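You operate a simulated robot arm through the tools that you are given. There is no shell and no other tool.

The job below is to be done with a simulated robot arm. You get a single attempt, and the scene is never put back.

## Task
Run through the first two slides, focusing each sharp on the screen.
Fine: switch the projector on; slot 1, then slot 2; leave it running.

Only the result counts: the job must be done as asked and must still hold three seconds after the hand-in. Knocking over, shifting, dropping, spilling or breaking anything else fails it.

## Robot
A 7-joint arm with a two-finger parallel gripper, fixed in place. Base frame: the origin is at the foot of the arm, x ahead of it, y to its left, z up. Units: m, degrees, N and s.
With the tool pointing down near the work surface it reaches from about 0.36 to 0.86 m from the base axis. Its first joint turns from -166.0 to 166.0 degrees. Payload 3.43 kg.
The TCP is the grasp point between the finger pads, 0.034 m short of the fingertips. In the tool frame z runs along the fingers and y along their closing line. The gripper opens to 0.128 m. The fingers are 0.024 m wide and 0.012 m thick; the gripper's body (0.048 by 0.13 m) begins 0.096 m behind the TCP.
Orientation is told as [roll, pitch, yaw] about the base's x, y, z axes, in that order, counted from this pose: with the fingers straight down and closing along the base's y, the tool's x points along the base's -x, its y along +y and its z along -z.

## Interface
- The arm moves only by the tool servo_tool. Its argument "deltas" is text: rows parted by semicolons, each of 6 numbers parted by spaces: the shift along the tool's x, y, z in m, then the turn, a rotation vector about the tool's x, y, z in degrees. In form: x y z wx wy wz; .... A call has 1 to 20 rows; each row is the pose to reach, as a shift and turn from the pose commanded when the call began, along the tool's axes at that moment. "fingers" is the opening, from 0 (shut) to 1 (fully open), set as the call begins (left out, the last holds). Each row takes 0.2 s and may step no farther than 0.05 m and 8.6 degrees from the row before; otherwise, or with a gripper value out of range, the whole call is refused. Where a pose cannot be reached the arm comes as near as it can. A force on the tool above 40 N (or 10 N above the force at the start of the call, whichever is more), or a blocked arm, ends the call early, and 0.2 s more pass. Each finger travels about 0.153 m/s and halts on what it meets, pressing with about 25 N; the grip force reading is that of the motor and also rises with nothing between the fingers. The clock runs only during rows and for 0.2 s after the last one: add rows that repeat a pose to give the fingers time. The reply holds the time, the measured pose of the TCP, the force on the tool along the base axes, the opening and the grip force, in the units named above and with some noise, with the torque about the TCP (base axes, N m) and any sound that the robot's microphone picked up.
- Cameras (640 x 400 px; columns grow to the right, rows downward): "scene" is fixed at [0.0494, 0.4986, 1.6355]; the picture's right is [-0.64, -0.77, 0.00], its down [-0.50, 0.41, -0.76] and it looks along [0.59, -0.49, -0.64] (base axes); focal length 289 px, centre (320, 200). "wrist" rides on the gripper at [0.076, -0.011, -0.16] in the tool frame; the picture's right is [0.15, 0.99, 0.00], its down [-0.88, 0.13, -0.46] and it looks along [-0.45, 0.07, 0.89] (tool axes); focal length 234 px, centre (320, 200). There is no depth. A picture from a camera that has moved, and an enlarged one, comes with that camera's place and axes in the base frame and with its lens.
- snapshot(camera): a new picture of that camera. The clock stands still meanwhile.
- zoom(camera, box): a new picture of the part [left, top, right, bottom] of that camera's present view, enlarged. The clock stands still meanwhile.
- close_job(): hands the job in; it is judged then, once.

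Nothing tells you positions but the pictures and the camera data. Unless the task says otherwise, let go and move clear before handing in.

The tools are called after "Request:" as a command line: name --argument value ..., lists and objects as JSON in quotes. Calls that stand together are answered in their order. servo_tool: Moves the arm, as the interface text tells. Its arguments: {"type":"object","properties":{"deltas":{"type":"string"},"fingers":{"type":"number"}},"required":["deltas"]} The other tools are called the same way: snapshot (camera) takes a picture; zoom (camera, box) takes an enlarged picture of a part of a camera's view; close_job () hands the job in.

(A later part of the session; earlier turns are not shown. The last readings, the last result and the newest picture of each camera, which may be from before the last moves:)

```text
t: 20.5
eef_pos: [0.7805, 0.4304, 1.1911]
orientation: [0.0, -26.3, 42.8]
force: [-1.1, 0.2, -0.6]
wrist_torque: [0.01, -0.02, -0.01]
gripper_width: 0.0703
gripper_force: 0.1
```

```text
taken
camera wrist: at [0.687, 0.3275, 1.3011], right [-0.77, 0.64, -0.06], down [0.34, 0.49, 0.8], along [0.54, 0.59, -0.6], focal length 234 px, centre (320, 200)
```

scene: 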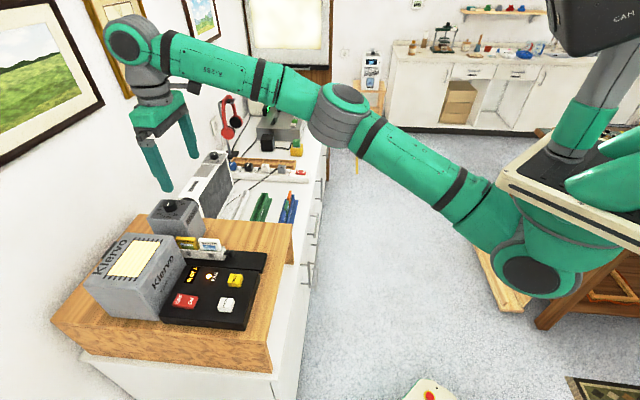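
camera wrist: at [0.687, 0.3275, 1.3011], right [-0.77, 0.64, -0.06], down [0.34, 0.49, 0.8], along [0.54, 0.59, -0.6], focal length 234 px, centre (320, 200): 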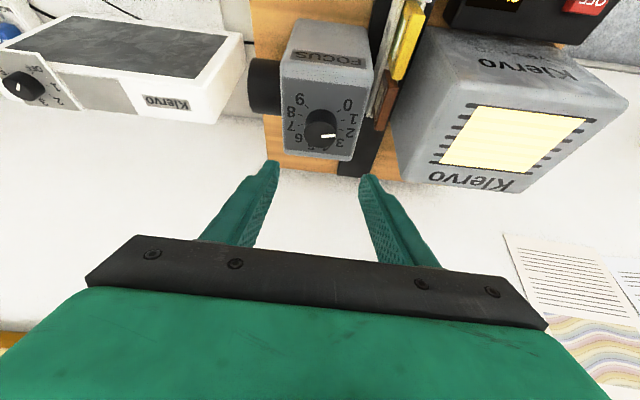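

The tilt is fine here. Next I'll rotate about the vertical by another 17° and drop 2 cm, which still clears the knob top.

Request:
servo_tool --deltas "0.0045 0 0.009 -3.77 0 -7.62; 0.0089 0 0.0179 -7.53 0 -15.24; 0.0089 0 0.0179 -7.53 0 -15.24"

Request:
zoom --camera "wrist" --box '[240, 60, 400, 200]'

Request:
zoom --camera "scene" --box '[110, 130, 250, 250]'

```text
t: 21.3
eef_pos: [0.781, 0.4303, 1.1802]
orientation: [0.2, -26.2, 51.3]
force: [-0.1, 0.9, -0.1]
wrist_torque: [-0.03, 0.0, 0.0]
gripper_width: 0.0702
gripper_force: 0.0
out of reach, approached as far as the arm can: row 2, 3
```

```text
2.86 times, centred on (320, 130) of wrist
camera zoom: at [0.704, 0.3139, 1.291], right [-0.85, 0.52, -0.06], down [0.27, 0.54, 0.8], along [0.45, 0.67, -0.6], focal length 669 px, centre (320, 400)
```

zoom: 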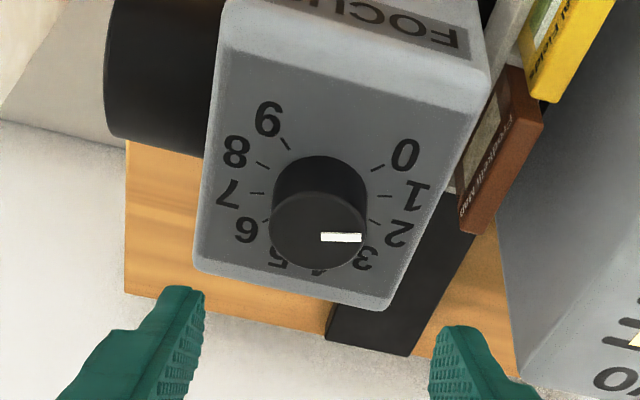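

```text
3.33 times, centred on (180, 190) of scene
camera zoom: at [0.0494, 0.4986, 1.6355], right [-0.64, -0.77, 0.0], down [-0.5, 0.41, -0.76], along [0.59, -0.49, -0.64], focal length 962 px, centre (787, 233)
```

zoom: 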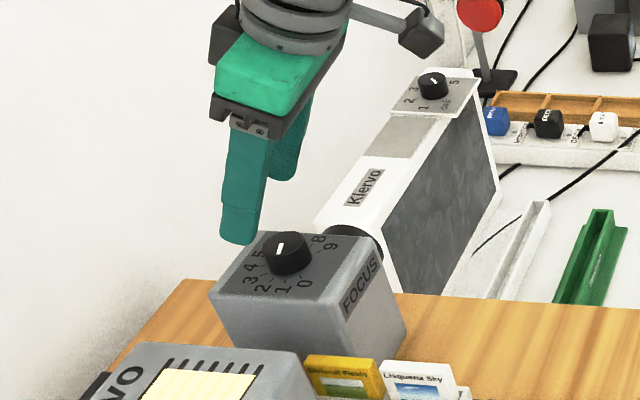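

The yaw limit here is about 51°. The knob axis works out at about (0.787, 0.431) with its top at z≈1.116, so the TCP is within 5 mm of it. I'll narrow the fingers to about 54 mm and descend partway around the knob, then check.

Request:
servo_tool --deltas "0.0036 -0.002 -0.0018 0 0 0; 0.0080 -0.002 0.0072 0 0 0; 0.0124 -0.002 0.0161 0 0 0; 0.0147 -0.002 0.0206 0 0 0; 0.0147 -0.002 0.0206 0 0 0" --fingers 0.42

Request:
zoom --camera "wrist" --box '[220, 60, 420, 220]'

Request:
zoom --camera "scene" --box '[140, 170, 240, 250]'

```text
t: 22.5
eef_pos: [0.7808, 0.425, 1.1557]
orientation: [0.1, -26.2, 51.3]
force: [-0.1, 0.1, -1.0]
wrist_torque: [0.0, -0.01, 0.01]
gripper_width: 0.0539
gripper_force: 0.0
```

```text
2.50 times, centred on (320, 140) of wrist
camera zoom: at [0.703, 0.3093, 1.2659], right [-0.85, 0.52, -0.06], down [0.27, 0.54, 0.8], along [0.45, 0.67, -0.6], focal length 585 px, centre (320, 350)
```

zoom: 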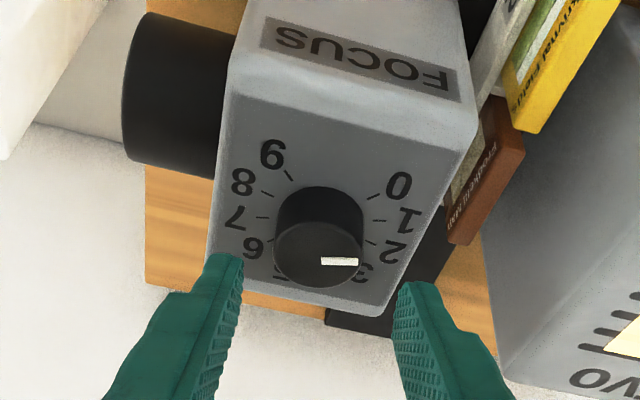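

```text
5.00 times, centred on (190, 210) of scene
camera zoom: at [0.0494, 0.4986, 1.6355], right [-0.64, -0.77, 0.0], down [-0.5, 0.41, -0.76], along [0.59, -0.49, -0.64], focal length 1444 px, centre (970, 150)
```

zoom: 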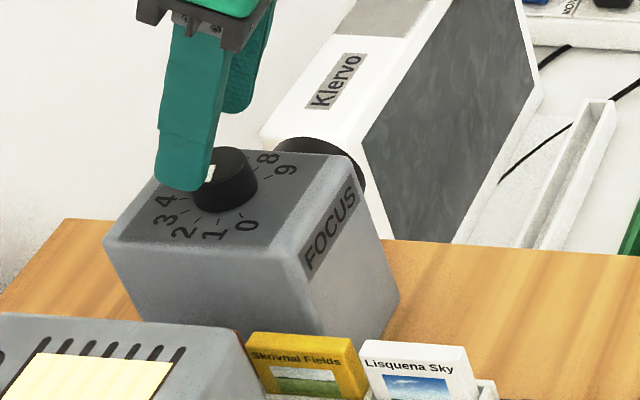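

The fingers straddle the knob evenly, with their low corners about level with the knob top. I'll lower another 14 mm and check the clearance to the box.

Request:
servo_tool --deltas "0.0022 0 0.0045 0 0 0; 0.0044 0 0.009 0 0 0; 0.0062 0 0.0126 0 0 0; 0.0062 0 0.0126 0 0 0"

Request:
zoom --camera "wrist" --box '[220, 60, 420, 220]'

Request:
zoom --camera "scene" --box '[150, 190, 220, 240]'

```text
t: 23.5
eef_pos: [0.7795, 0.4248, 1.1418]
orientation: [0.0, -26.2, 51.4]
force: [-0.4, 1.4, -0.5]
wrist_torque: [-0.01, 0.05, 0.02]
gripper_width: 0.0537
gripper_force: 0.1
```

```text
2.50 times, centred on (320, 140) of wrist
camera zoom: at [0.7022, 0.3096, 1.2527], right [-0.85, 0.52, -0.06], down [0.27, 0.54, 0.8], along [0.45, 0.66, -0.6], focal length 585 px, centre (320, 350)
```

zoom: 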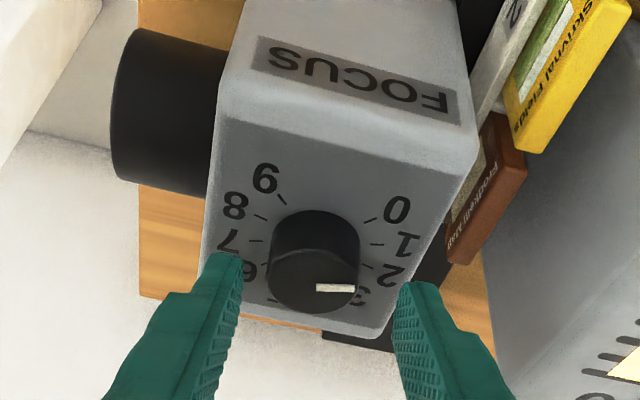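

```text
8.00 times, centred on (185, 215) of scene
camera zoom: at [0.0494, 0.4986, 1.6355], right [-0.64, -0.77, 0.0], down [-0.5, 0.41, -0.76], along [0.59, -0.49, -0.64], focal length 2310 px, centre (1400, 80)
```

zoom: 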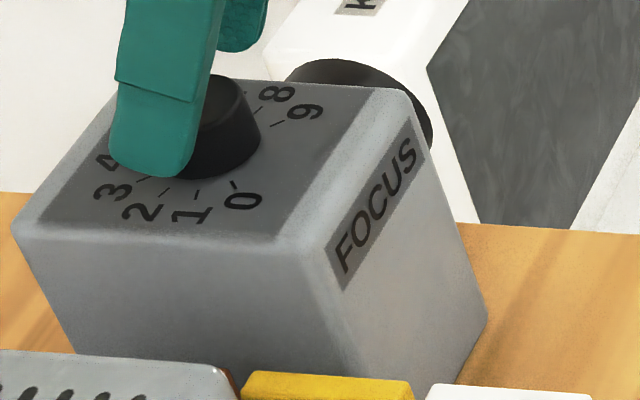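

The pads are around the knob without touching the box. I'll shift 2 mm to centre and then close on the knob.

Request:
servo_tool --deltas "0 -0.002 0 0 0 0; 0 -0.002 0 0 0 0"

Request:
servo_tool --deltas "0 0 0 0 0 0; 0 0 0 0 0 0; 0 0 0 0 0 0" --fingers 0.1

Request:
zoom --camera "wrist" --box '[220, 60, 420, 220]'

Request:
zoom --camera "scene" --box '[230, 0, 350, 75]'

```text
t: 24.1
eef_pos: [0.7815, 0.4246, 1.1427]
orientation: [0.0, -26.2, 51.3]
force: [-0.1, 0.2, 0.2]
wrist_torque: [-0.02, -0.01, -0.02]
gripper_width: 0.054
gripper_force: 0.1
```

```text
t: 24.9
eef_pos: [0.7826, 0.4245, 1.144]
orientation: [-0.1, -26.4, 51.3]
force: [3.0, -4.4, 17.9]
wrist_torque: [-0.08, -0.2, -0.09]
gripper_width: 0.0149
gripper_force: 1.9
```

```text
2.50 times, centred on (320, 140) of wrist
camera zoom: at [0.7041, 0.3079, 1.2539], right [-0.85, 0.52, -0.06], down [0.27, 0.54, 0.8], along [0.45, 0.67, -0.6], focal length 585 px, centre (320, 350)
```

zoom: 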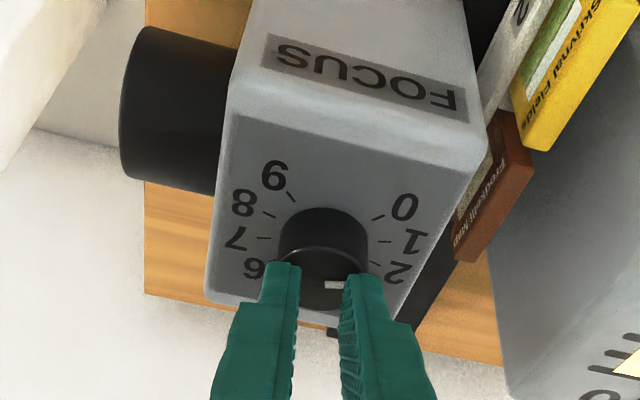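

```text
5.33 times, centred on (290, 38) of scene
camera zoom: at [0.0494, 0.4986, 1.6355], right [-0.64, -0.77, 0.0], down [-0.5, 0.41, -0.76], along [0.59, -0.49, -0.64], focal length 1540 px, centre (480, 1067)
```

zoom: 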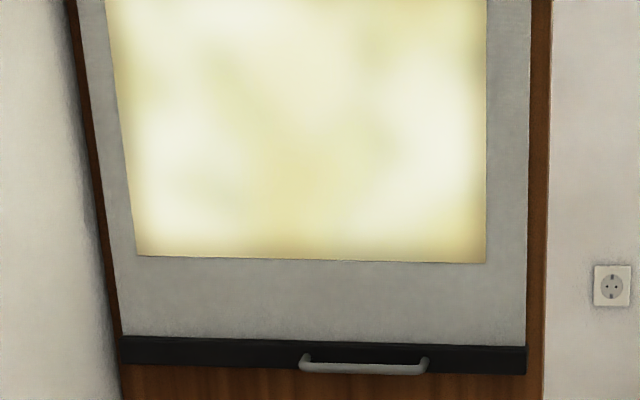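

The fingers closed over the knob's top edge instead of around it, since the knob is lower than I estimated: its top is about 1.110 and the box top about 1.090. I'll raise slightly and reopen, then go about 11 mm lower before closing.

Request:
servo_tool --deltas "-0.0026 0 -0.0054 0 0 0; -0.0044 0 -0.009 0 0 0"

Request:
servo_tool --deltas "0 0 0 0 0 0; 0 0 0 0 0 0" --fingers 0.42

Request:
zoom --camera "wrist" --box '[220, 60, 420, 220]'

```text
t: 25.5
eef_pos: [0.7809, 0.4239, 1.1515]
orientation: [0.1, -26.2, 51.3]
force: [-0.5, -0.8, -0.7]
wrist_torque: [0.0, 0.05, -0.01]
gripper_width: 0.0129
gripper_force: 0.0
```

```text
t: 26.1
eef_pos: [0.7804, 0.4231, 1.1522]
orientation: [0.0, -26.3, 51.2]
force: [-0.4, 0.3, -0.6]
wrist_torque: [0.0, 0.0, 0.0]
gripper_width: 0.0539
gripper_force: 0.0
```

```text
2.50 times, centred on (320, 140) of wrist
camera zoom: at [0.7036, 0.3085, 1.2628], right [-0.85, 0.52, -0.06], down [0.27, 0.54, 0.8], along [0.45, 0.67, -0.6], focal length 585 px, centre (320, 350)
```

zoom: 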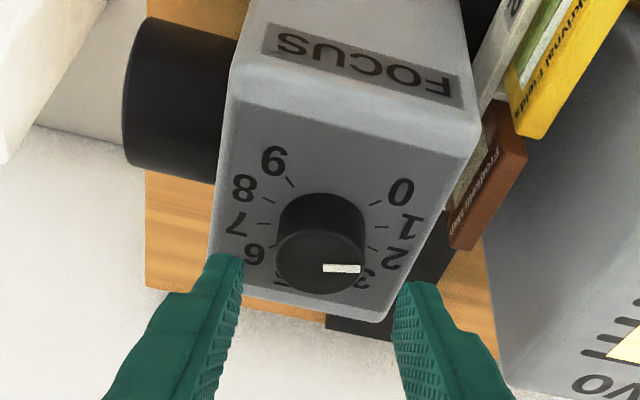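

The fingers are open and centred on the knob. I'll lower 18 mm in small steps.

Request:
servo_tool --deltas "0.0035 0 0.0072 0 0 0; 0.0057 0 0.0117 0 0 0; 0.0066 0 0.0134 0 0 0; 0.0075 0 0.0152 0 0 0; 0.008 0 0.0161 0 0 0; 0.008 0 0.0161 0 0 0"

Request:
zoom --camera "wrist" --box '[220, 60, 420, 220]'

Request:
zoom --camera "scene" --box '[150, 190, 220, 240]'

```text
t: 27.5
eef_pos: [0.7805, 0.4235, 1.1353]
orientation: [0.1, -26.2, 51.3]
force: [0.2, -0.2, 1.1]
wrist_torque: [-0.01, 0.01, -0.04]
gripper_width: 0.0536
gripper_force: 0.1
```

```text
2.50 times, centred on (320, 140) of wrist
camera zoom: at [0.7033, 0.3083, 1.2451], right [-0.85, 0.52, -0.06], down [0.27, 0.54, 0.8], along [0.45, 0.67, -0.6], focal length 585 px, centre (320, 350)
```

zoom: 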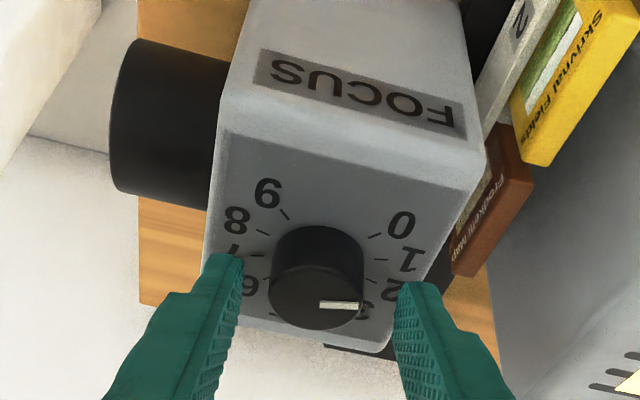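

```text
8.00 times, centred on (185, 215) of scene
camera zoom: at [0.0494, 0.4986, 1.6355], right [-0.64, -0.77, 0.0], down [-0.5, 0.41, -0.76], along [0.59, -0.49, -0.64], focal length 2310 px, centre (1400, 80)
```

zoom: 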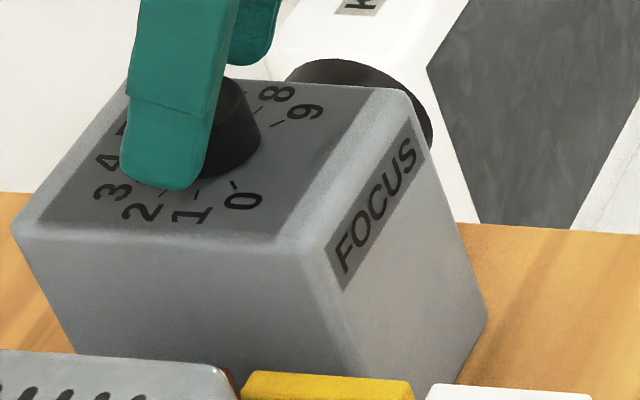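

The pads now overlap the knob well and there's no contact with the box. I'll close.

Request:
servo_tool --deltas "0 -0.001 0 0 0 0; 0 -0.001 0 0 0 0; 0 -0.001 0 0 0 0" --fingers 0.15

Request:
zoom --camera "wrist" --box '[220, 60, 420, 220]'

```text
t: 28.3
eef_pos: [0.7808, 0.4234, 1.1337]
orientation: [0.2, -26.1, 51.2]
force: [-2.9, -5.0, -0.1]
wrist_torque: [0.13, -0.19, -0.02]
gripper_width: 0.0336
gripper_force: 45.0
```

```text
2.50 times, centred on (320, 140) of wrist
camera zoom: at [0.7044, 0.3076, 1.2452], right [-0.85, 0.52, -0.06], down [0.27, 0.54, 0.8], along [0.45, 0.66, -0.6], focal length 585 px, centre (320, 350)
```

zoom: 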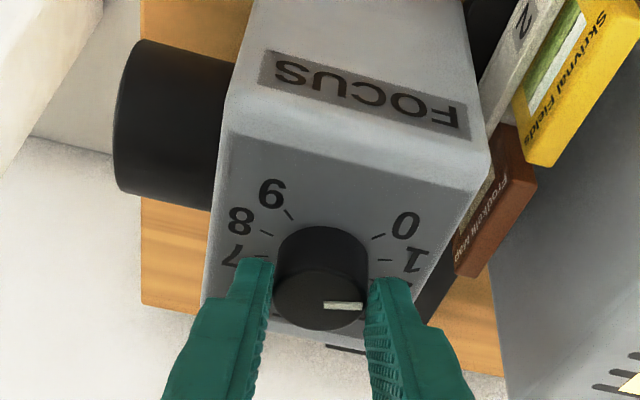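

The grip is firm on the 33.6 mm knob. I'll turn it clockwise 32° (about +1 on the dial) around the knob axis and look at the screen.

Request:
servo_tool --deltas "-0.0001 0.0015 0 3.53 0 7.18; -0.0004 0.003 0.0002 7.06 0 14.36; -0.0009 0.0045 0.0004 10.6 0 21.54; -0.0015 0.0058 0.0007 14.13 0 28.71; -0.0015 0.0058 0.0007 14.13 0 28.71"

Request:
zoom --camera "wrist" --box '[220, 60, 420, 220]'

Request:
zoom --camera "scene" --box '[230, 0, 350, 75]'

```text
t: 29.5
eef_pos: [0.7778, 0.4298, 1.1344]
orientation: [0.1, -26.1, 19.4]
force: [-22.9, -1.8, -4.1]
wrist_torque: [-0.05, 0.91, 0.1]
gripper_width: 0.0333
gripper_force: 45.0
```

```text
2.50 times, centred on (320, 140) of wrist
camera zoom: at [0.6507, 0.3734, 1.2455], right [-0.45, 0.89, -0.06], down [0.51, 0.32, 0.8], along [0.73, 0.33, -0.6], focal length 585 px, centre (320, 350)
```

zoom: 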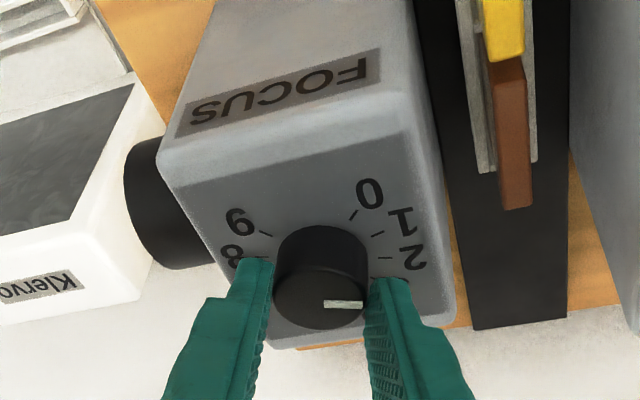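

```text
5.33 times, centred on (290, 38) of scene
camera zoom: at [0.0494, 0.4986, 1.6355], right [-0.64, -0.77, 0.0], down [-0.5, 0.41, -0.76], along [0.59, -0.49, -0.64], focal length 1540 px, centre (480, 1067)
```

zoom: 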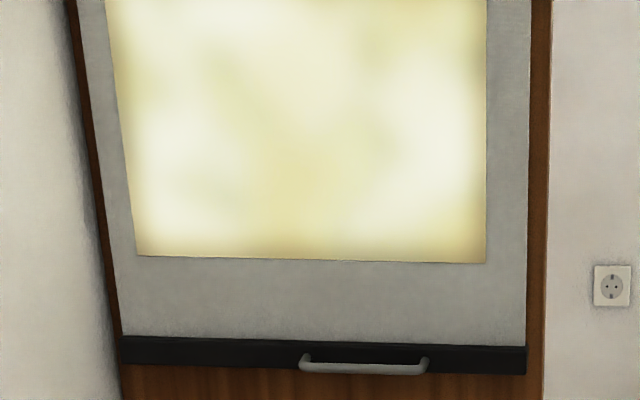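

The knob turned with the gripper to about 2, and the blur eased slightly. A 23 N sideways load has built up from a small axis offset, so I'll relieve that while turning another 24°.

Request:
servo_tool --deltas "0.0018 0 -0.0009 0 0 0; 0.0017 0.0019 -0.0008 3.53 0 7.18; 0.0013 0.0039 -0.0007 7.06 0 14.36; 0.0007 0.0057 -0.0004 10.6 0 21.54; 0.0007 0.0057 -0.0004 10.6 0 21.54"

Request:
zoom --camera "wrist" --box '[220, 60, 420, 220]'

Request:
zoom --camera "scene" --box '[230, 0, 350, 75]'

```text
t: 30.7
eef_pos: [0.776, 0.4375, 1.1344]
orientation: [0.3, -26.3, -4.7]
force: [11.2, 30.5, -8.3]
wrist_torque: [0.9, -0.53, 0.44]
gripper_width: 0.0332
gripper_force: 44.9
```

```text
2.50 times, centred on (320, 140) of wrist
camera zoom: at [0.6371, 0.436, 1.2451], right [-0.05, 1.0, -0.06], down [0.6, 0.08, 0.8], along [0.8, 0.0, -0.6], focal length 585 px, centre (320, 350)
```

zoom: 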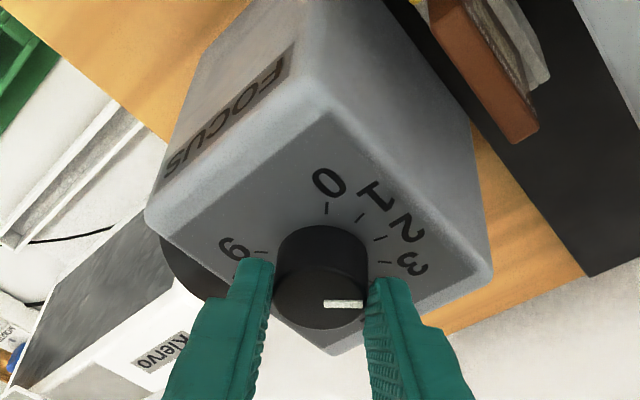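

```text
5.33 times, centred on (290, 38) of scene
camera zoom: at [0.0494, 0.4986, 1.6355], right [-0.64, -0.77, 0.0], down [-0.5, 0.41, -0.76], along [0.59, -0.49, -0.64], focal length 1540 px, centre (480, 1067)
```

zoom: 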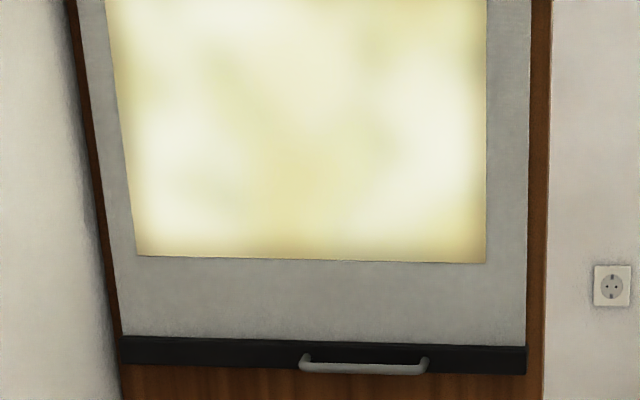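

The knob is now near 3 and the picture is still very soft, so the sharp point is further up. From the side loads I can refine the knob axis to about (0.793, 0.4355). I'll open the fingers in place and swing back around that axis to regrasp.

Request:
servo_tool --deltas "0 0.0012 0 0 0 0; 0 0.0012 0 0 0 0" --fingers 0.42

Request:
servo_tool --deltas "-0.0001 -0.0023 0.0001 -3.53 0 -7.18; -0.0006 -0.0045 0.0003 -7.06 0 -14.36; -0.0013 -0.0067 0.0006 -10.6 0 -21.54; -0.0022 -0.0087 0.0011 -14.13 0 -28.71; -0.0035 -0.0106 0.0017 -17.66 0 -35.89; -0.0049 -0.0123 0.0024 -21.19 0 -43.07; -0.0065 -0.0137 0.0032 -24.72 0 -50.25; -0.0065 -0.0137 0.0032 -24.72 0 -50.25"

Request:
zoom --camera "wrist" --box '[220, 60, 420, 220]'

Request:
snapshot --camera "scene"

```text
t: 31.3
eef_pos: [0.7758, 0.4346, 1.1351]
orientation: [0.1, -26.2, -4.8]
force: [0.2, 0.6, -0.4]
wrist_torque: [-0.03, -0.02, 0.01]
gripper_width: 0.0538
gripper_force: 0.1
```

```text
t: 33.1
eef_pos: [0.7809, 0.4205, 1.1348]
orientation: [0.1, -26.3, 51.4]
force: [0.1, 0.1, 0.8]
wrist_torque: [0.02, 0.0, 0.03]
gripper_width: 0.0538
gripper_force: 0.1
```

```text
2.50 times, centred on (320, 140) of wrist
camera zoom: at [0.704, 0.3045, 1.2446], right [-0.86, 0.51, -0.06], down [0.27, 0.54, 0.8], along [0.44, 0.67, -0.6], focal length 585 px, centre (320, 350)
```

zoom: 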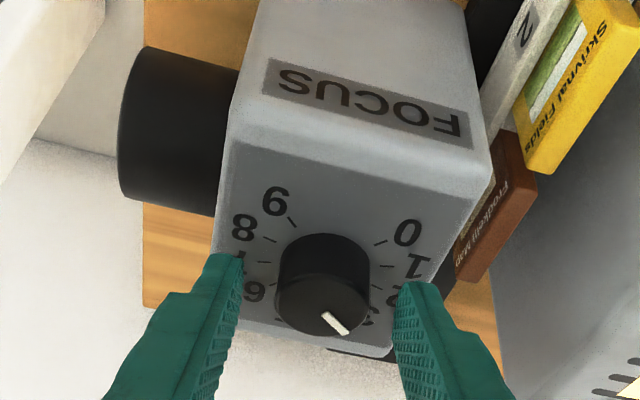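

```text
taken
```

scene: 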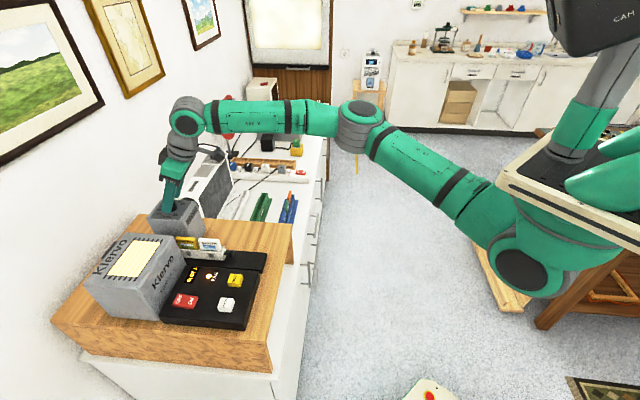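

The regrasp pose is ready and the pointer reads about 2.8. I'll close again and turn another 56° about the refined axis.

Request:
servo_tool --deltas "-0.0018 0.001 0.0009 0 0 0; -0.0018 0.001 0.0009 0 0 0"

Request:
servo_tool --deltas "0 0 0 0 0 0; 0 0 0 0 0 0" --fingers 0.15

```text
t: 33.7
eef_pos: [0.7819, 0.4229, 1.1342]
orientation: [0.1, -26.1, 51.3]
force: [0.2, -0.6, 0.3]
wrist_torque: [0.0, -0.02, 0.02]
gripper_width: 0.0537
gripper_force: 0.1
```

```text
t: 34.3
eef_pos: [0.7817, 0.4231, 1.1341]
orientation: [0.1, -26.1, 51.1]
force: [-1.6, 0.1, -0.5]
wrist_torque: [0.09, -0.03, 0.0]
gripper_width: 0.0335
gripper_force: 44.9
```

The grip is well centred and the loads are near zero. I'll turn 32° first and check the loads and the screen.

Request:
servo_tool --deltas "-0.0001 0.0024 0.0001 3.53 0 7.18; -0.0006 0.0047 0.0003 7.06 0 14.36; -0.0013 0.0069 0.0006 10.6 0 21.54; -0.0023 0.009 0.0011 14.13 0 28.71; -0.0023 0.009 0.0011 14.13 0 28.71"

Request:
zoom --camera "scene" --box '[230, 0, 350, 75]'

```text
t: 35.5
eef_pos: [0.7768, 0.4307, 1.1351]
orientation: [0.0, -26.1, 19.2]
force: [-7.1, -1.6, 5.4]
wrist_torque: [-0.33, 0.47, -0.02]
gripper_width: 0.0335
gripper_force: 45.2
```

```text
5.33 times, centred on (290, 38) of scene
camera zoom: at [0.0494, 0.4986, 1.6355], right [-0.64, -0.77, 0.0], down [-0.5, 0.41, -0.76], along [0.59, -0.49, -0.64], focal length 1540 px, centre (480, 1067)
```

zoom: 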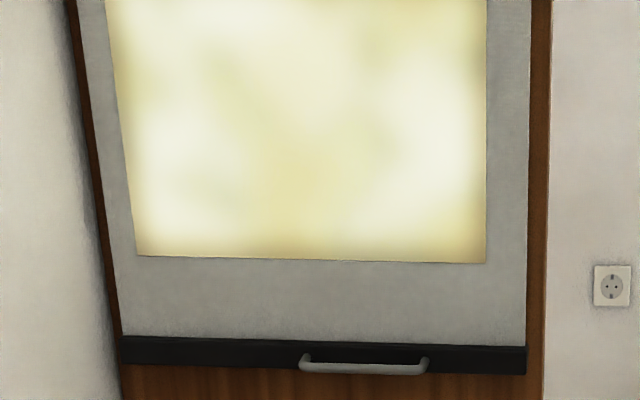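

Loads are low. Dial is at about 3.8 and still fully blurred, so I'll continue another 24°.

Request:
servo_tool --deltas "-0.0001 0.0024 0.0001 3.53 0 7.18; -0.0006 0.0047 0.0003 7.06 0 14.36; -0.0013 0.0069 0.0006 10.6 0 21.54; -0.0013 0.0069 0.0006 10.6 0 21.54"

Request:
zoom --camera "scene" --box '[230, 0, 350, 75]'

Request:
zoom --camera "wrist" --box '[220, 60, 420, 220]'

```text
t: 36.5
eef_pos: [0.7755, 0.4357, 1.1352]
orientation: [0.2, -26.1, -4.8]
force: [-9.0, 3.9, -4.5]
wrist_torque: [-0.37, 0.33, 0.05]
gripper_width: 0.0336
gripper_force: 45.3
```

```text
5.33 times, centred on (290, 38) of scene
camera zoom: at [0.0494, 0.4986, 1.6355], right [-0.64, -0.77, 0.0], down [-0.5, 0.41, -0.76], along [0.59, -0.49, -0.64], focal length 1540 px, centre (480, 1067)
```

zoom: 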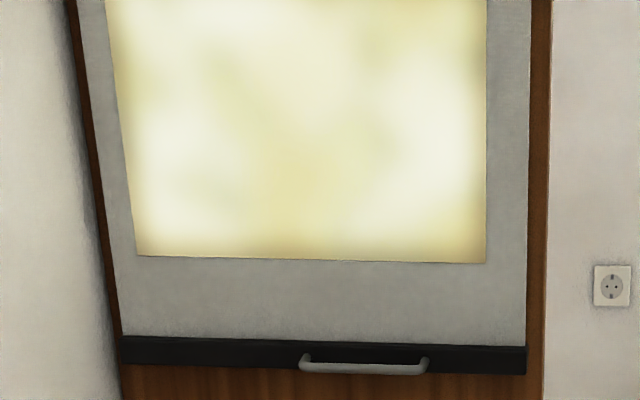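

```text
2.50 times, centred on (320, 140) of wrist
camera zoom: at [0.6373, 0.4365, 1.2454], right [-0.05, 1.0, -0.06], down [0.6, 0.08, 0.8], along [0.8, 0.0, -0.6], focal length 585 px, centre (320, 350)
```

zoom: 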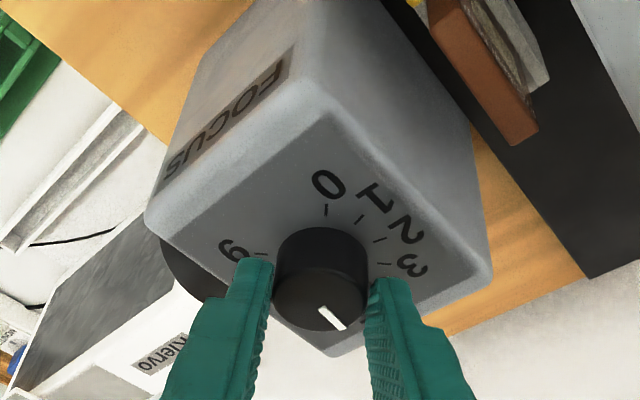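

Dial is at about 4.6 and still blurred. I'll ratchet again: open, swing back 56°, regrasp.

Request:
servo_tool --deltas "0 0 0 0 0 0; 0 0 0 0 0 0" --fingers 0.42

Request:
servo_tool --deltas "-0.0001 -0.0024 0.0001 -3.53 0 -7.18; -0.0006 -0.0047 0.0003 -7.06 0 -14.36; -0.0013 -0.0069 0.0006 -10.6 0 -21.54; -0.0023 -0.009 0.0011 -14.13 0 -28.71; -0.0036 -0.0109 0.0018 -17.66 0 -35.89; -0.005 -0.0126 0.0025 -21.19 0 -43.07; -0.0067 -0.0141 0.0033 -24.72 0 -50.25; -0.0067 -0.0141 0.0033 -24.72 0 -50.25"

Request:
zoom --camera "wrist" --box '[220, 60, 420, 220]'

```text
t: 37.1
eef_pos: [0.773, 0.4408, 1.1348]
orientation: [0.1, -26.1, -4.4]
force: [-0.8, 0.1, 0.9]
wrist_torque: [-0.05, -0.01, -0.03]
gripper_width: 0.054
gripper_force: 0.0
```

```text
t: 38.9
eef_pos: [0.7814, 0.4222, 1.1354]
orientation: [0.1, -26.1, 51.4]
force: [-0.5, 0.4, -0.3]
wrist_torque: [0.0, 0.03, 0.0]
gripper_width: 0.0535
gripper_force: 0.2
```

```text
2.50 times, centred on (320, 140) of wrist
camera zoom: at [0.7038, 0.3068, 1.2458], right [-0.86, 0.51, -0.06], down [0.27, 0.54, 0.8], along [0.45, 0.67, -0.6], focal length 585 px, centre (320, 350)
```

zoom: 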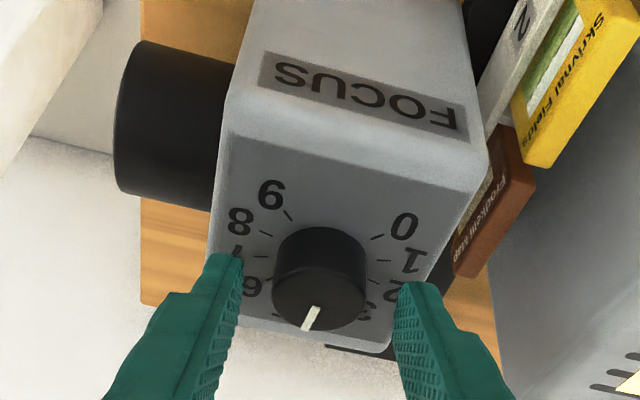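

Pointer is at about 4.7. I'll regrasp and turn in smaller stages while watching the screen.

Request:
servo_tool --deltas "0 0.0005 0.0008 0 0 0; 0 0.0005 0.0008 0 0 0" --fingers 0.15

Request:
servo_tool --deltas "-0.0001 0.0024 0.0001 3.53 0 7.18; -0.0006 0.0047 0.0003 7.06 0 14.36; -0.0013 0.0069 0.0006 10.6 0 21.54; -0.0013 0.0069 0.0006 10.6 0 21.54"

Request:
zoom --camera "scene" --box '[230, 0, 350, 75]'

```text
t: 39.5
eef_pos: [0.7801, 0.4224, 1.135]
orientation: [0.0, -26.1, 51.4]
force: [-4.3, -6.1, 7.1]
wrist_torque: [-0.41, 0.6, -0.03]
gripper_width: 0.0332
gripper_force: 45.1
```

```text
t: 40.5
eef_pos: [0.7778, 0.4292, 1.1356]
orientation: [0.0, -26.2, 27.1]
force: [0.4, -1.6, 11.4]
wrist_torque: [0.0, 0.27, -0.01]
gripper_width: 0.0334
gripper_force: 45.0
```

```text
5.33 times, centred on (290, 38) of scene
camera zoom: at [0.0494, 0.4986, 1.6355], right [-0.64, -0.77, 0.0], down [-0.5, 0.41, -0.76], along [0.59, -0.49, -0.64], focal length 1540 px, centre (480, 1067)
```

zoom: 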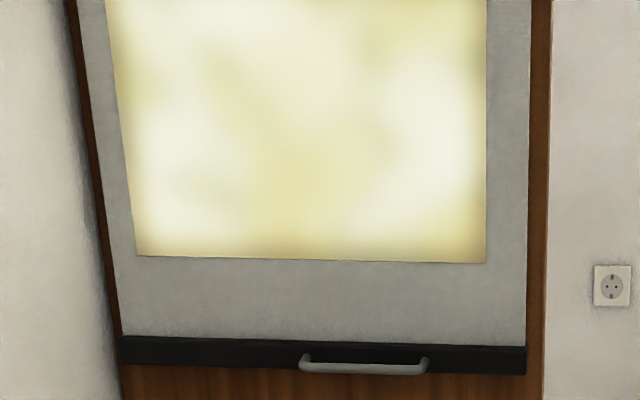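

Dial is at about 5.5 and still soft. I'll continue.

Request:
servo_tool --deltas "-0.0001 0.0024 0.0001 3.53 0 7.18; -0.0006 0.0047 0.0003 7.06 0 14.36; -0.0006 0.0047 0.0003 7.06 0 14.36"

Request:
zoom --camera "scene" --box '[230, 0, 350, 75]'

Request:
servo_tool --deltas "-0.0001 0.0024 0.0001 3.53 0 7.18; -0.0006 0.0047 0.0003 7.06 0 14.36; -0.0006 0.0047 0.0003 7.06 0 14.36"

Request:
zoom --camera "scene" --box '[230, 0, 350, 75]'

Request:
zoom --camera "wrist" --box '[220, 60, 420, 220]'

```text
t: 41.3
eef_pos: [0.7749, 0.433, 1.1342]
orientation: [-0.1, -26.3, 11.2]
force: [-7.6, -10.3, 14.1]
wrist_torque: [-0.69, 1.02, -0.14]
gripper_width: 0.0331
gripper_force: 44.8
```

```text
5.33 times, centred on (290, 38) of scene
camera zoom: at [0.0494, 0.4986, 1.6355], right [-0.64, -0.77, 0.0], down [-0.5, 0.41, -0.76], along [0.59, -0.49, -0.64], focal length 1540 px, centre (480, 1067)
```

zoom: 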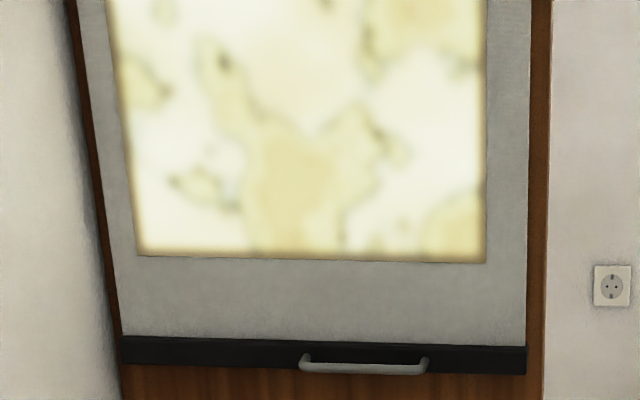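

```text
t: 42.1
eef_pos: [0.7741, 0.437, 1.1345]
orientation: [0.1, -26.3, -4.9]
force: [-1.4, -12.8, 12.7]
wrist_torque: [-0.74, -0.42, -0.19]
gripper_width: 0.033
gripper_force: 45.6
```

```text
5.33 times, centred on (290, 38) of scene
camera zoom: at [0.0494, 0.4986, 1.6355], right [-0.64, -0.77, 0.0], down [-0.5, 0.41, -0.76], along [0.59, -0.49, -0.64], focal length 1540 px, centre (480, 1067)
```

zoom: 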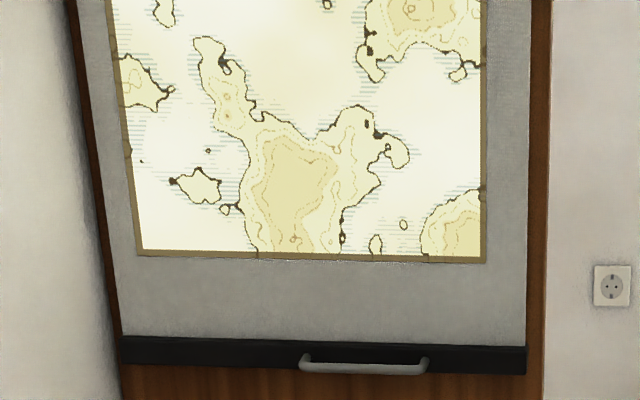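

```text
2.50 times, centred on (320, 140) of wrist
camera zoom: at [0.6364, 0.4371, 1.2453], right [-0.05, 1.0, -0.06], down [0.6, 0.08, 0.8], along [0.8, 0.0, -0.6], focal length 585 px, centre (320, 350)
```

zoom: 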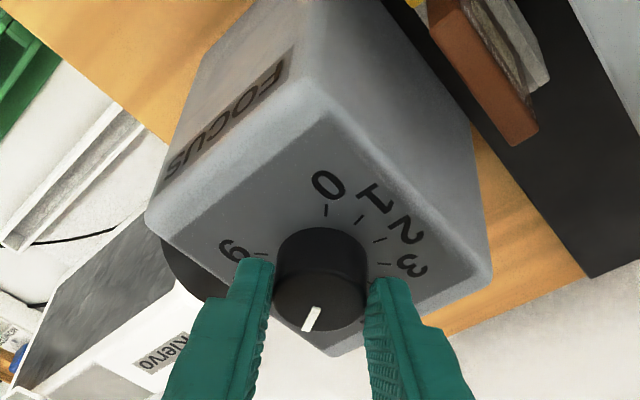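

The map snapped into focus at about 6.6. I'll enlarge hard to judge whether this is the true peak.

Request:
zoom --camera "scene" --box '[265, 10, 315, 45]'

```text
11.43 times, centred on (290, 28) of scene
camera zoom: at [0.0494, 0.4986, 1.6355], right [-0.64, -0.77, 0.0], down [-0.5, 0.41, -0.76], along [0.59, -0.49, -0.64], focal length 3300 px, centre (663, 2171)
```

zoom: 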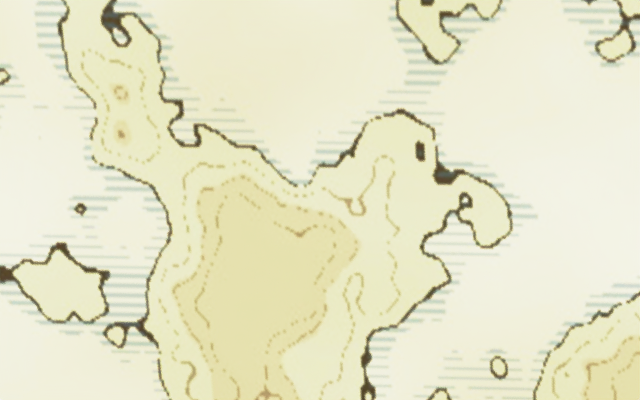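

It looks sharp already. To be sure it's centred on the peak, I'll nudge +4° and compare.

Request:
servo_tool --deltas "0 0.0012 0 1.77 0 3.59; 0 0.0012 0 1.77 0 3.59"

Request:
zoom --camera "scene" --box '[265, 10, 315, 45]'

```text
t: 42.7
eef_pos: [0.7756, 0.4379, 1.1351]
orientation: [0.2, -26.2, -8.9]
force: [3.6, -10.9, 10.8]
wrist_torque: [0.08, -0.32, -0.18]
gripper_width: 0.0332
gripper_force: 45.1
```

```text
11.43 times, centred on (290, 28) of scene
camera zoom: at [0.0494, 0.4986, 1.6355], right [-0.64, -0.77, 0.0], down [-0.5, 0.41, -0.76], along [0.59, -0.49, -0.64], focal length 3300 px, centre (663, 2171)
```

zoom: 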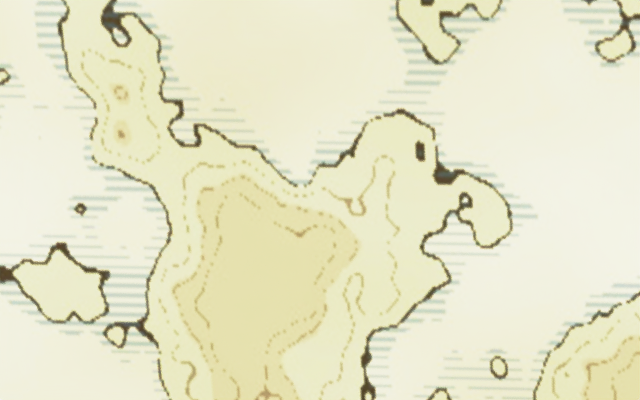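

It's equally sharp, so there is a plateau. One more 4° will help locate its centre.

Request:
servo_tool --deltas "0 0.0012 0 1.77 0 3.59; 0 0.0012 0 1.77 0 3.59"

Request:
zoom --camera "scene" --box '[265, 10, 315, 45]'

Request:
zoom --camera "scene" --box '[100, 190, 260, 320]'

```text
t: 43.3
eef_pos: [0.7759, 0.4391, 1.1346]
orientation: [0.0, -26.3, -12.8]
force: [4.1, -13.4, 11.0]
wrist_torque: [-1.03, -0.4, -0.19]
gripper_width: 0.0332
gripper_force: 44.9
```

```text
11.43 times, centred on (290, 28) of scene
camera zoom: at [0.0494, 0.4986, 1.6355], right [-0.64, -0.77, 0.0], down [-0.5, 0.41, -0.76], along [0.59, -0.49, -0.64], focal length 3300 px, centre (663, 2171)
```

zoom: 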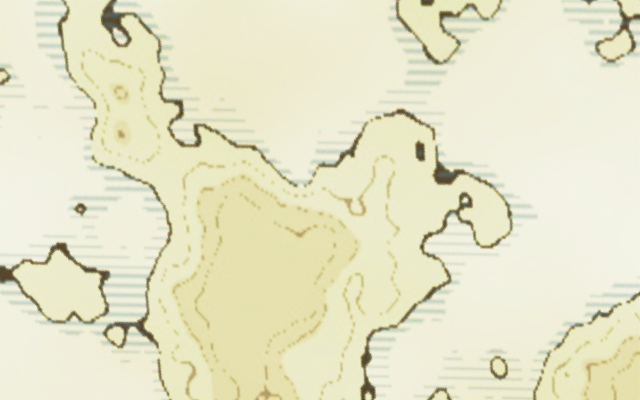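

```text
3.08 times, centred on (180, 255) of scene
camera zoom: at [0.0494, 0.4986, 1.6355], right [-0.64, -0.77, 0.0], down [-0.5, 0.41, -0.76], along [0.59, -0.49, -0.64], focal length 888 px, centre (751, 31)
```

zoom: 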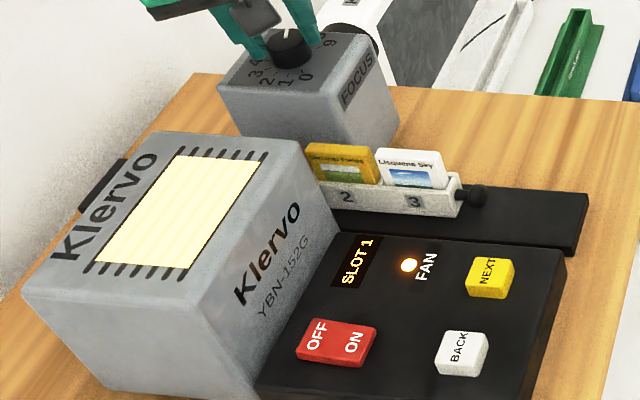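

The plateau spans at least 8°. I'll step back 4° to sit safely inside it, hold briefly, then release and verify.

Request:
servo_tool --deltas "0 -0.0012 0 -1.77 0 -3.59; 0 -0.0012 0 -1.77 0 -3.59; 0 -0.0012 0 -1.77 0 -3.59; 0 -0.0012 0 -1.77 0 -3.59; 0 -0.0012 0 -1.77 0 -3.59"

Request:
servo_tool --deltas "0 0 0 0 0 0; 0 0 0 0 0 0; 0 0 0 0 0 0" --fingers 0.42

Request:
zoom --camera "scene" --box '[265, 10, 315, 45]'

Request:
zoom --camera "wrist" --box '[220, 60, 420, 220]'

```text
t: 44.5
eef_pos: [0.7752, 0.4385, 1.1351]
orientation: [0.0, -26.1, -8.8]
force: [-6.3, -19.8, 3.1]
wrist_torque: [-1.01, -1.05, -0.36]
gripper_width: 0.0334
gripper_force: 44.6
```

```text
t: 45.3
eef_pos: [0.7747, 0.4396, 1.1338]
orientation: [0.1, -26.1, -8.7]
force: [-0.2, -0.1, 0.2]
wrist_torque: [0.05, -0.02, -0.01]
gripper_width: 0.0539
gripper_force: 0.0
```

```text
11.43 times, centred on (290, 28) of scene
camera zoom: at [0.0494, 0.4986, 1.6355], right [-0.64, -0.77, 0.0], down [-0.5, 0.41, -0.76], along [0.59, -0.49, -0.64], focal length 3300 px, centre (663, 2171)
```

zoom: 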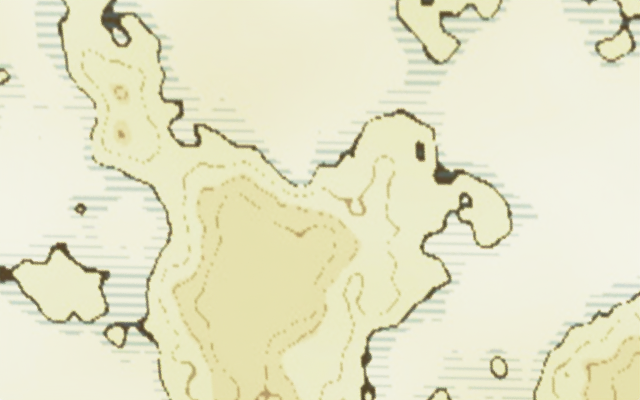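

```text
2.50 times, centred on (320, 140) of wrist
camera zoom: at [0.6374, 0.4485, 1.2453], right [0.02, 1.0, -0.06], down [0.6, 0.04, 0.8], along [0.8, -0.05, -0.6], focal length 585 px, centre (320, 350)
```

zoom: 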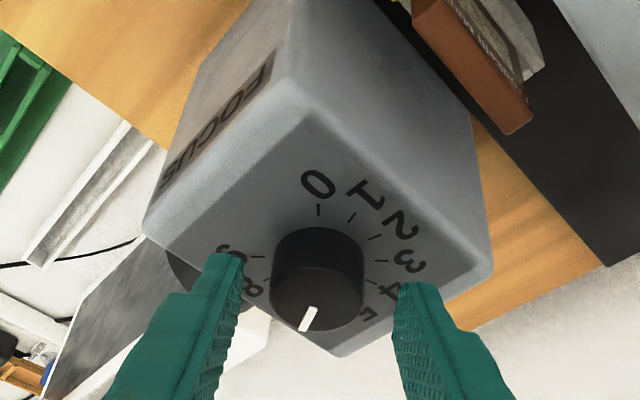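

Slide 1 stays sharp after release. I'll lift off the knob, back away and return the tool to vertical at yaw 45° for the NEXT button.

Request:
servo_tool --deltas "-0.0066 0 -0.0135 0 0 0; -0.0132 0 -0.0269 0 0 0; 0.0048 0 -0.0581 0 0 0; 0.0229 0 -0.0893 0 0 0; 0.0389 0 -0.1249 0 0 0; 0.0389 0 -0.1249 -3.53 0 -7.18; 0.0389 0 -0.1249 -7.06 0 -14.36; 0.0389 0 -0.1249 -10.6 0 -21.54; 0.0389 0 -0.1249 -14.13 0 -28.71; 0.0389 0 -0.1249 -17.66 0 -35.89; 0.0389 0 -0.1249 -21.19 0 -43.07; 0.0389 0 -0.1249 -23.7 0 -48.2; 0.0389 0 -0.1249 -23.7 0 -48.2"

Request:
servo_tool --deltas "0.02 0 0 0 8 0; 0.04 0 0 0 16 0; 0.05 0 0 0 24 0; 0.06 0 0 0 26.2 0; 0.06 0 0 0 26.2 0" --fingers 0

Request:
snapshot --camera "wrist"

Request:
snapshot --camera "scene"

```text
t: 48.1
eef_pos: [0.6872, 0.4537, 1.2287]
orientation: [0.1, -26.2, 45.2]
force: [0.2, 0.0, 1.5]
wrist_torque: [-0.05, 0.02, -0.05]
gripper_width: 0.0538
gripper_force: 0.1
```

```text
t: 49.3
eef_pos: [0.6482, 0.414, 1.2017]
orientation: [0.0, 0.1, 45.0]
force: [-0.3, 0.3, -0.1]
wrist_torque: [0.0, -0.01, -0.04]
gripper_width: 0.0
gripper_force: 25.1
```

```text
taken
camera wrist: at [0.6034, 0.3522, 1.3621], right [-0.8, 0.6, 0.0], down [0.53, 0.72, 0.46], along [0.27, 0.37, -0.89], focal length 234 px, centre (320, 200)
```

wrist: 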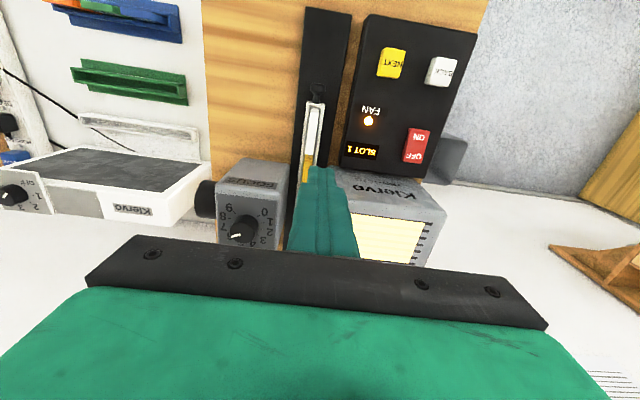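

```text
taken
```

scene: 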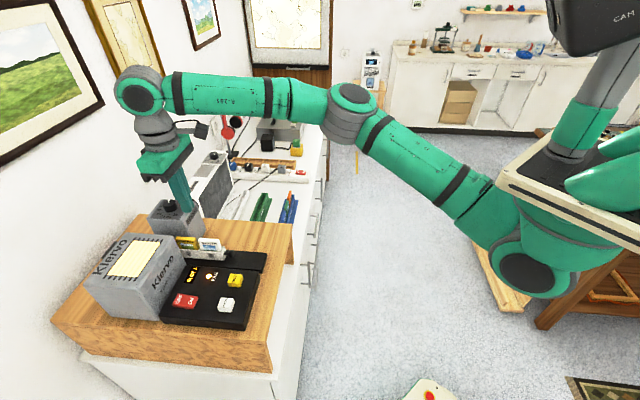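

All clear and SLOT 1 is sharp. I'll move above NEXT, near (0.513, 0.388), where the click came at TCP z≈1.041.

Request:
servo_tool --deltas "0.0287 0.0196 0 0 0 0; 0.0573 0.0392 0 0 0 0; 0.086 0.0587 0 0 0 0; 0.1146 0.0783 0 0 0 0; 0.1146 0.0783 0.04 0 0 0; 0.1146 0.0783 0.08 0 0 0; 0.1146 0.0783 0.12 0 0 0; 0.1146 0.0783 0.135 0 0 0; 0.1146 0.0783 0.135 0 0 0"

Request:
zoom --camera "scene" --box '[140, 230, 280, 330]'

Request:
zoom --camera "wrist" --box '[230, 80, 390, 240]'

```text
t: 51.3
eef_pos: [0.5152, 0.3884, 1.0669]
orientation: [0.0, -0.1, 44.9]
force: [-0.7, -0.5, -0.1]
wrist_torque: [0.02, -0.01, 0.01]
gripper_width: 0.0001
gripper_force: 25.0
```

```text
4.00 times, centred on (210, 280) of scene
camera zoom: at [0.0494, 0.4986, 1.6355], right [-0.64, -0.77, 0.0], down [-0.5, 0.41, -0.76], along [0.59, -0.49, -0.64], focal length 1155 px, centre (760, -120)
```

zoom: 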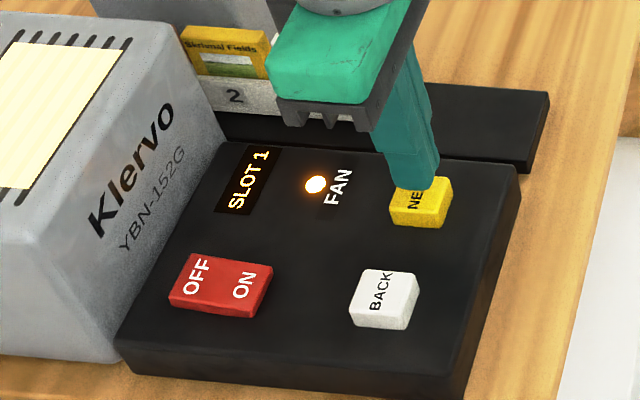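

```text
2.50 times, centred on (310, 160) of wrist
camera zoom: at [0.469, 0.3277, 1.2275], right [-0.8, 0.6, 0.0], down [0.53, 0.71, 0.46], along [0.27, 0.37, -0.89], focal length 585 px, centre (345, 300)
```

zoom: 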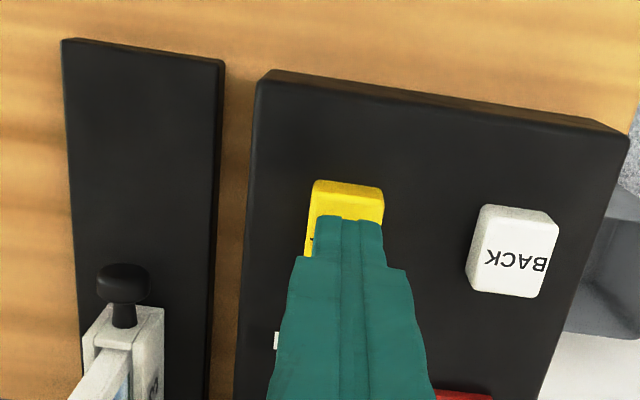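

The tip is centred over NEXT, so I'll press it once.

Request:
servo_tool --deltas "0 0 0.01 0 0 0; 0 0 0.017 0 0 0; 0 0 0.02 0 0 0; 0 0 0.022 0 0 0; 0 0 0.024 0 0 0; 0 0 0.026 0 0 0"

Request:
zoom --camera "scene" --box '[140, 230, 280, 330]'

```text
t: 52.7
eef_pos: [0.5126, 0.3891, 1.0415]
orientation: [0.0, 0.1, 45.0]
force: [0.4, -0.8, 1.9]
wrist_torque: [-0.01, -0.01, -0.02]
gripper_width: 0.0
gripper_force: 24.4
heard: click
```

```text
4.00 times, centred on (210, 280) of scene
camera zoom: at [0.0494, 0.4986, 1.6355], right [-0.64, -0.77, 0.0], down [-0.5, 0.41, -0.76], along [0.59, -0.49, -0.64], focal length 1155 px, centre (760, -120)
```

zoom: 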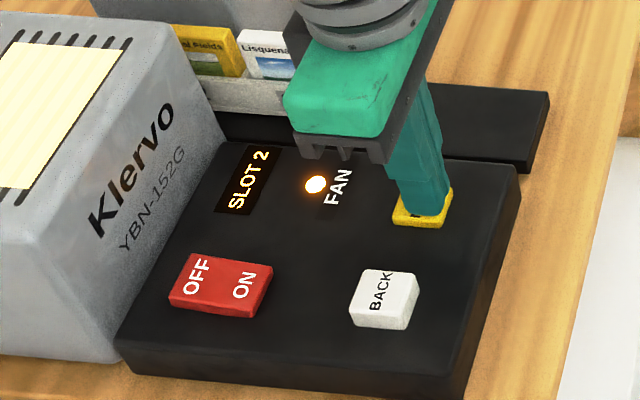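

SLOT 2 is now loaded. I'll lift off and check the slide 2 picture on the screen.

Request:
servo_tool --deltas "0 0 -0.03 0 0 0; 0 0 -0.07 0 0 0; 0 0 -0.11 0 0 0; 0 0 -0.15 0 0 0; 0 0 -0.19 0 0 0; 0 0 -0.22 0 0 0; 0 0 -0.22 0 0 0" --fingers 0.42

Request:
zoom --camera "scene" --box '[230, 0, 350, 75]'

Request:
zoom --camera "scene" --box '[140, 190, 280, 290]'

```text
t: 54.3
eef_pos: [0.5144, 0.3905, 1.265]
orientation: [0.0, 0.0, 45.1]
force: [-1.1, 0.9, 0.0]
wrist_torque: [0.01, 0.03, 0.01]
gripper_width: 0.0541
gripper_force: 0.2
```

```text
5.33 times, centred on (290, 38) of scene
camera zoom: at [0.0494, 0.4986, 1.6355], right [-0.64, -0.77, 0.0], down [-0.5, 0.41, -0.76], along [0.59, -0.49, -0.64], focal length 1540 px, centre (480, 1067)
```

zoom: 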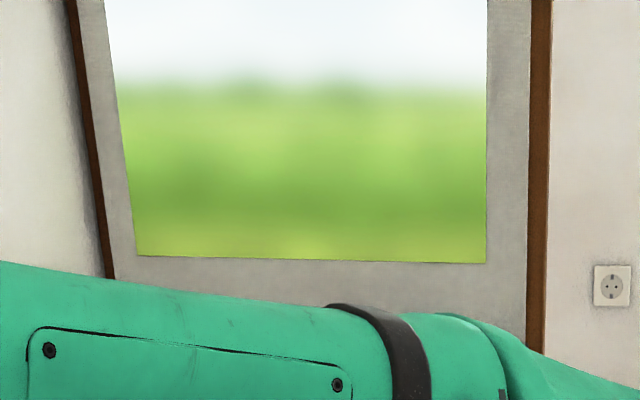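

```text
4.00 times, centred on (210, 240) of scene
camera zoom: at [0.0494, 0.4986, 1.6355], right [-0.64, -0.77, 0.0], down [-0.5, 0.41, -0.76], along [0.59, -0.49, -0.64], focal length 1155 px, centre (760, 40)
```

zoom: 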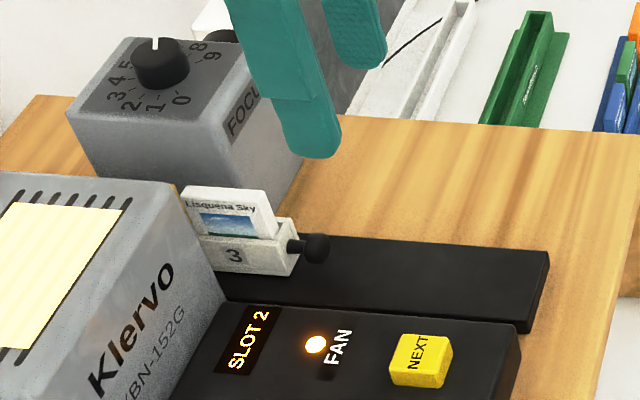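

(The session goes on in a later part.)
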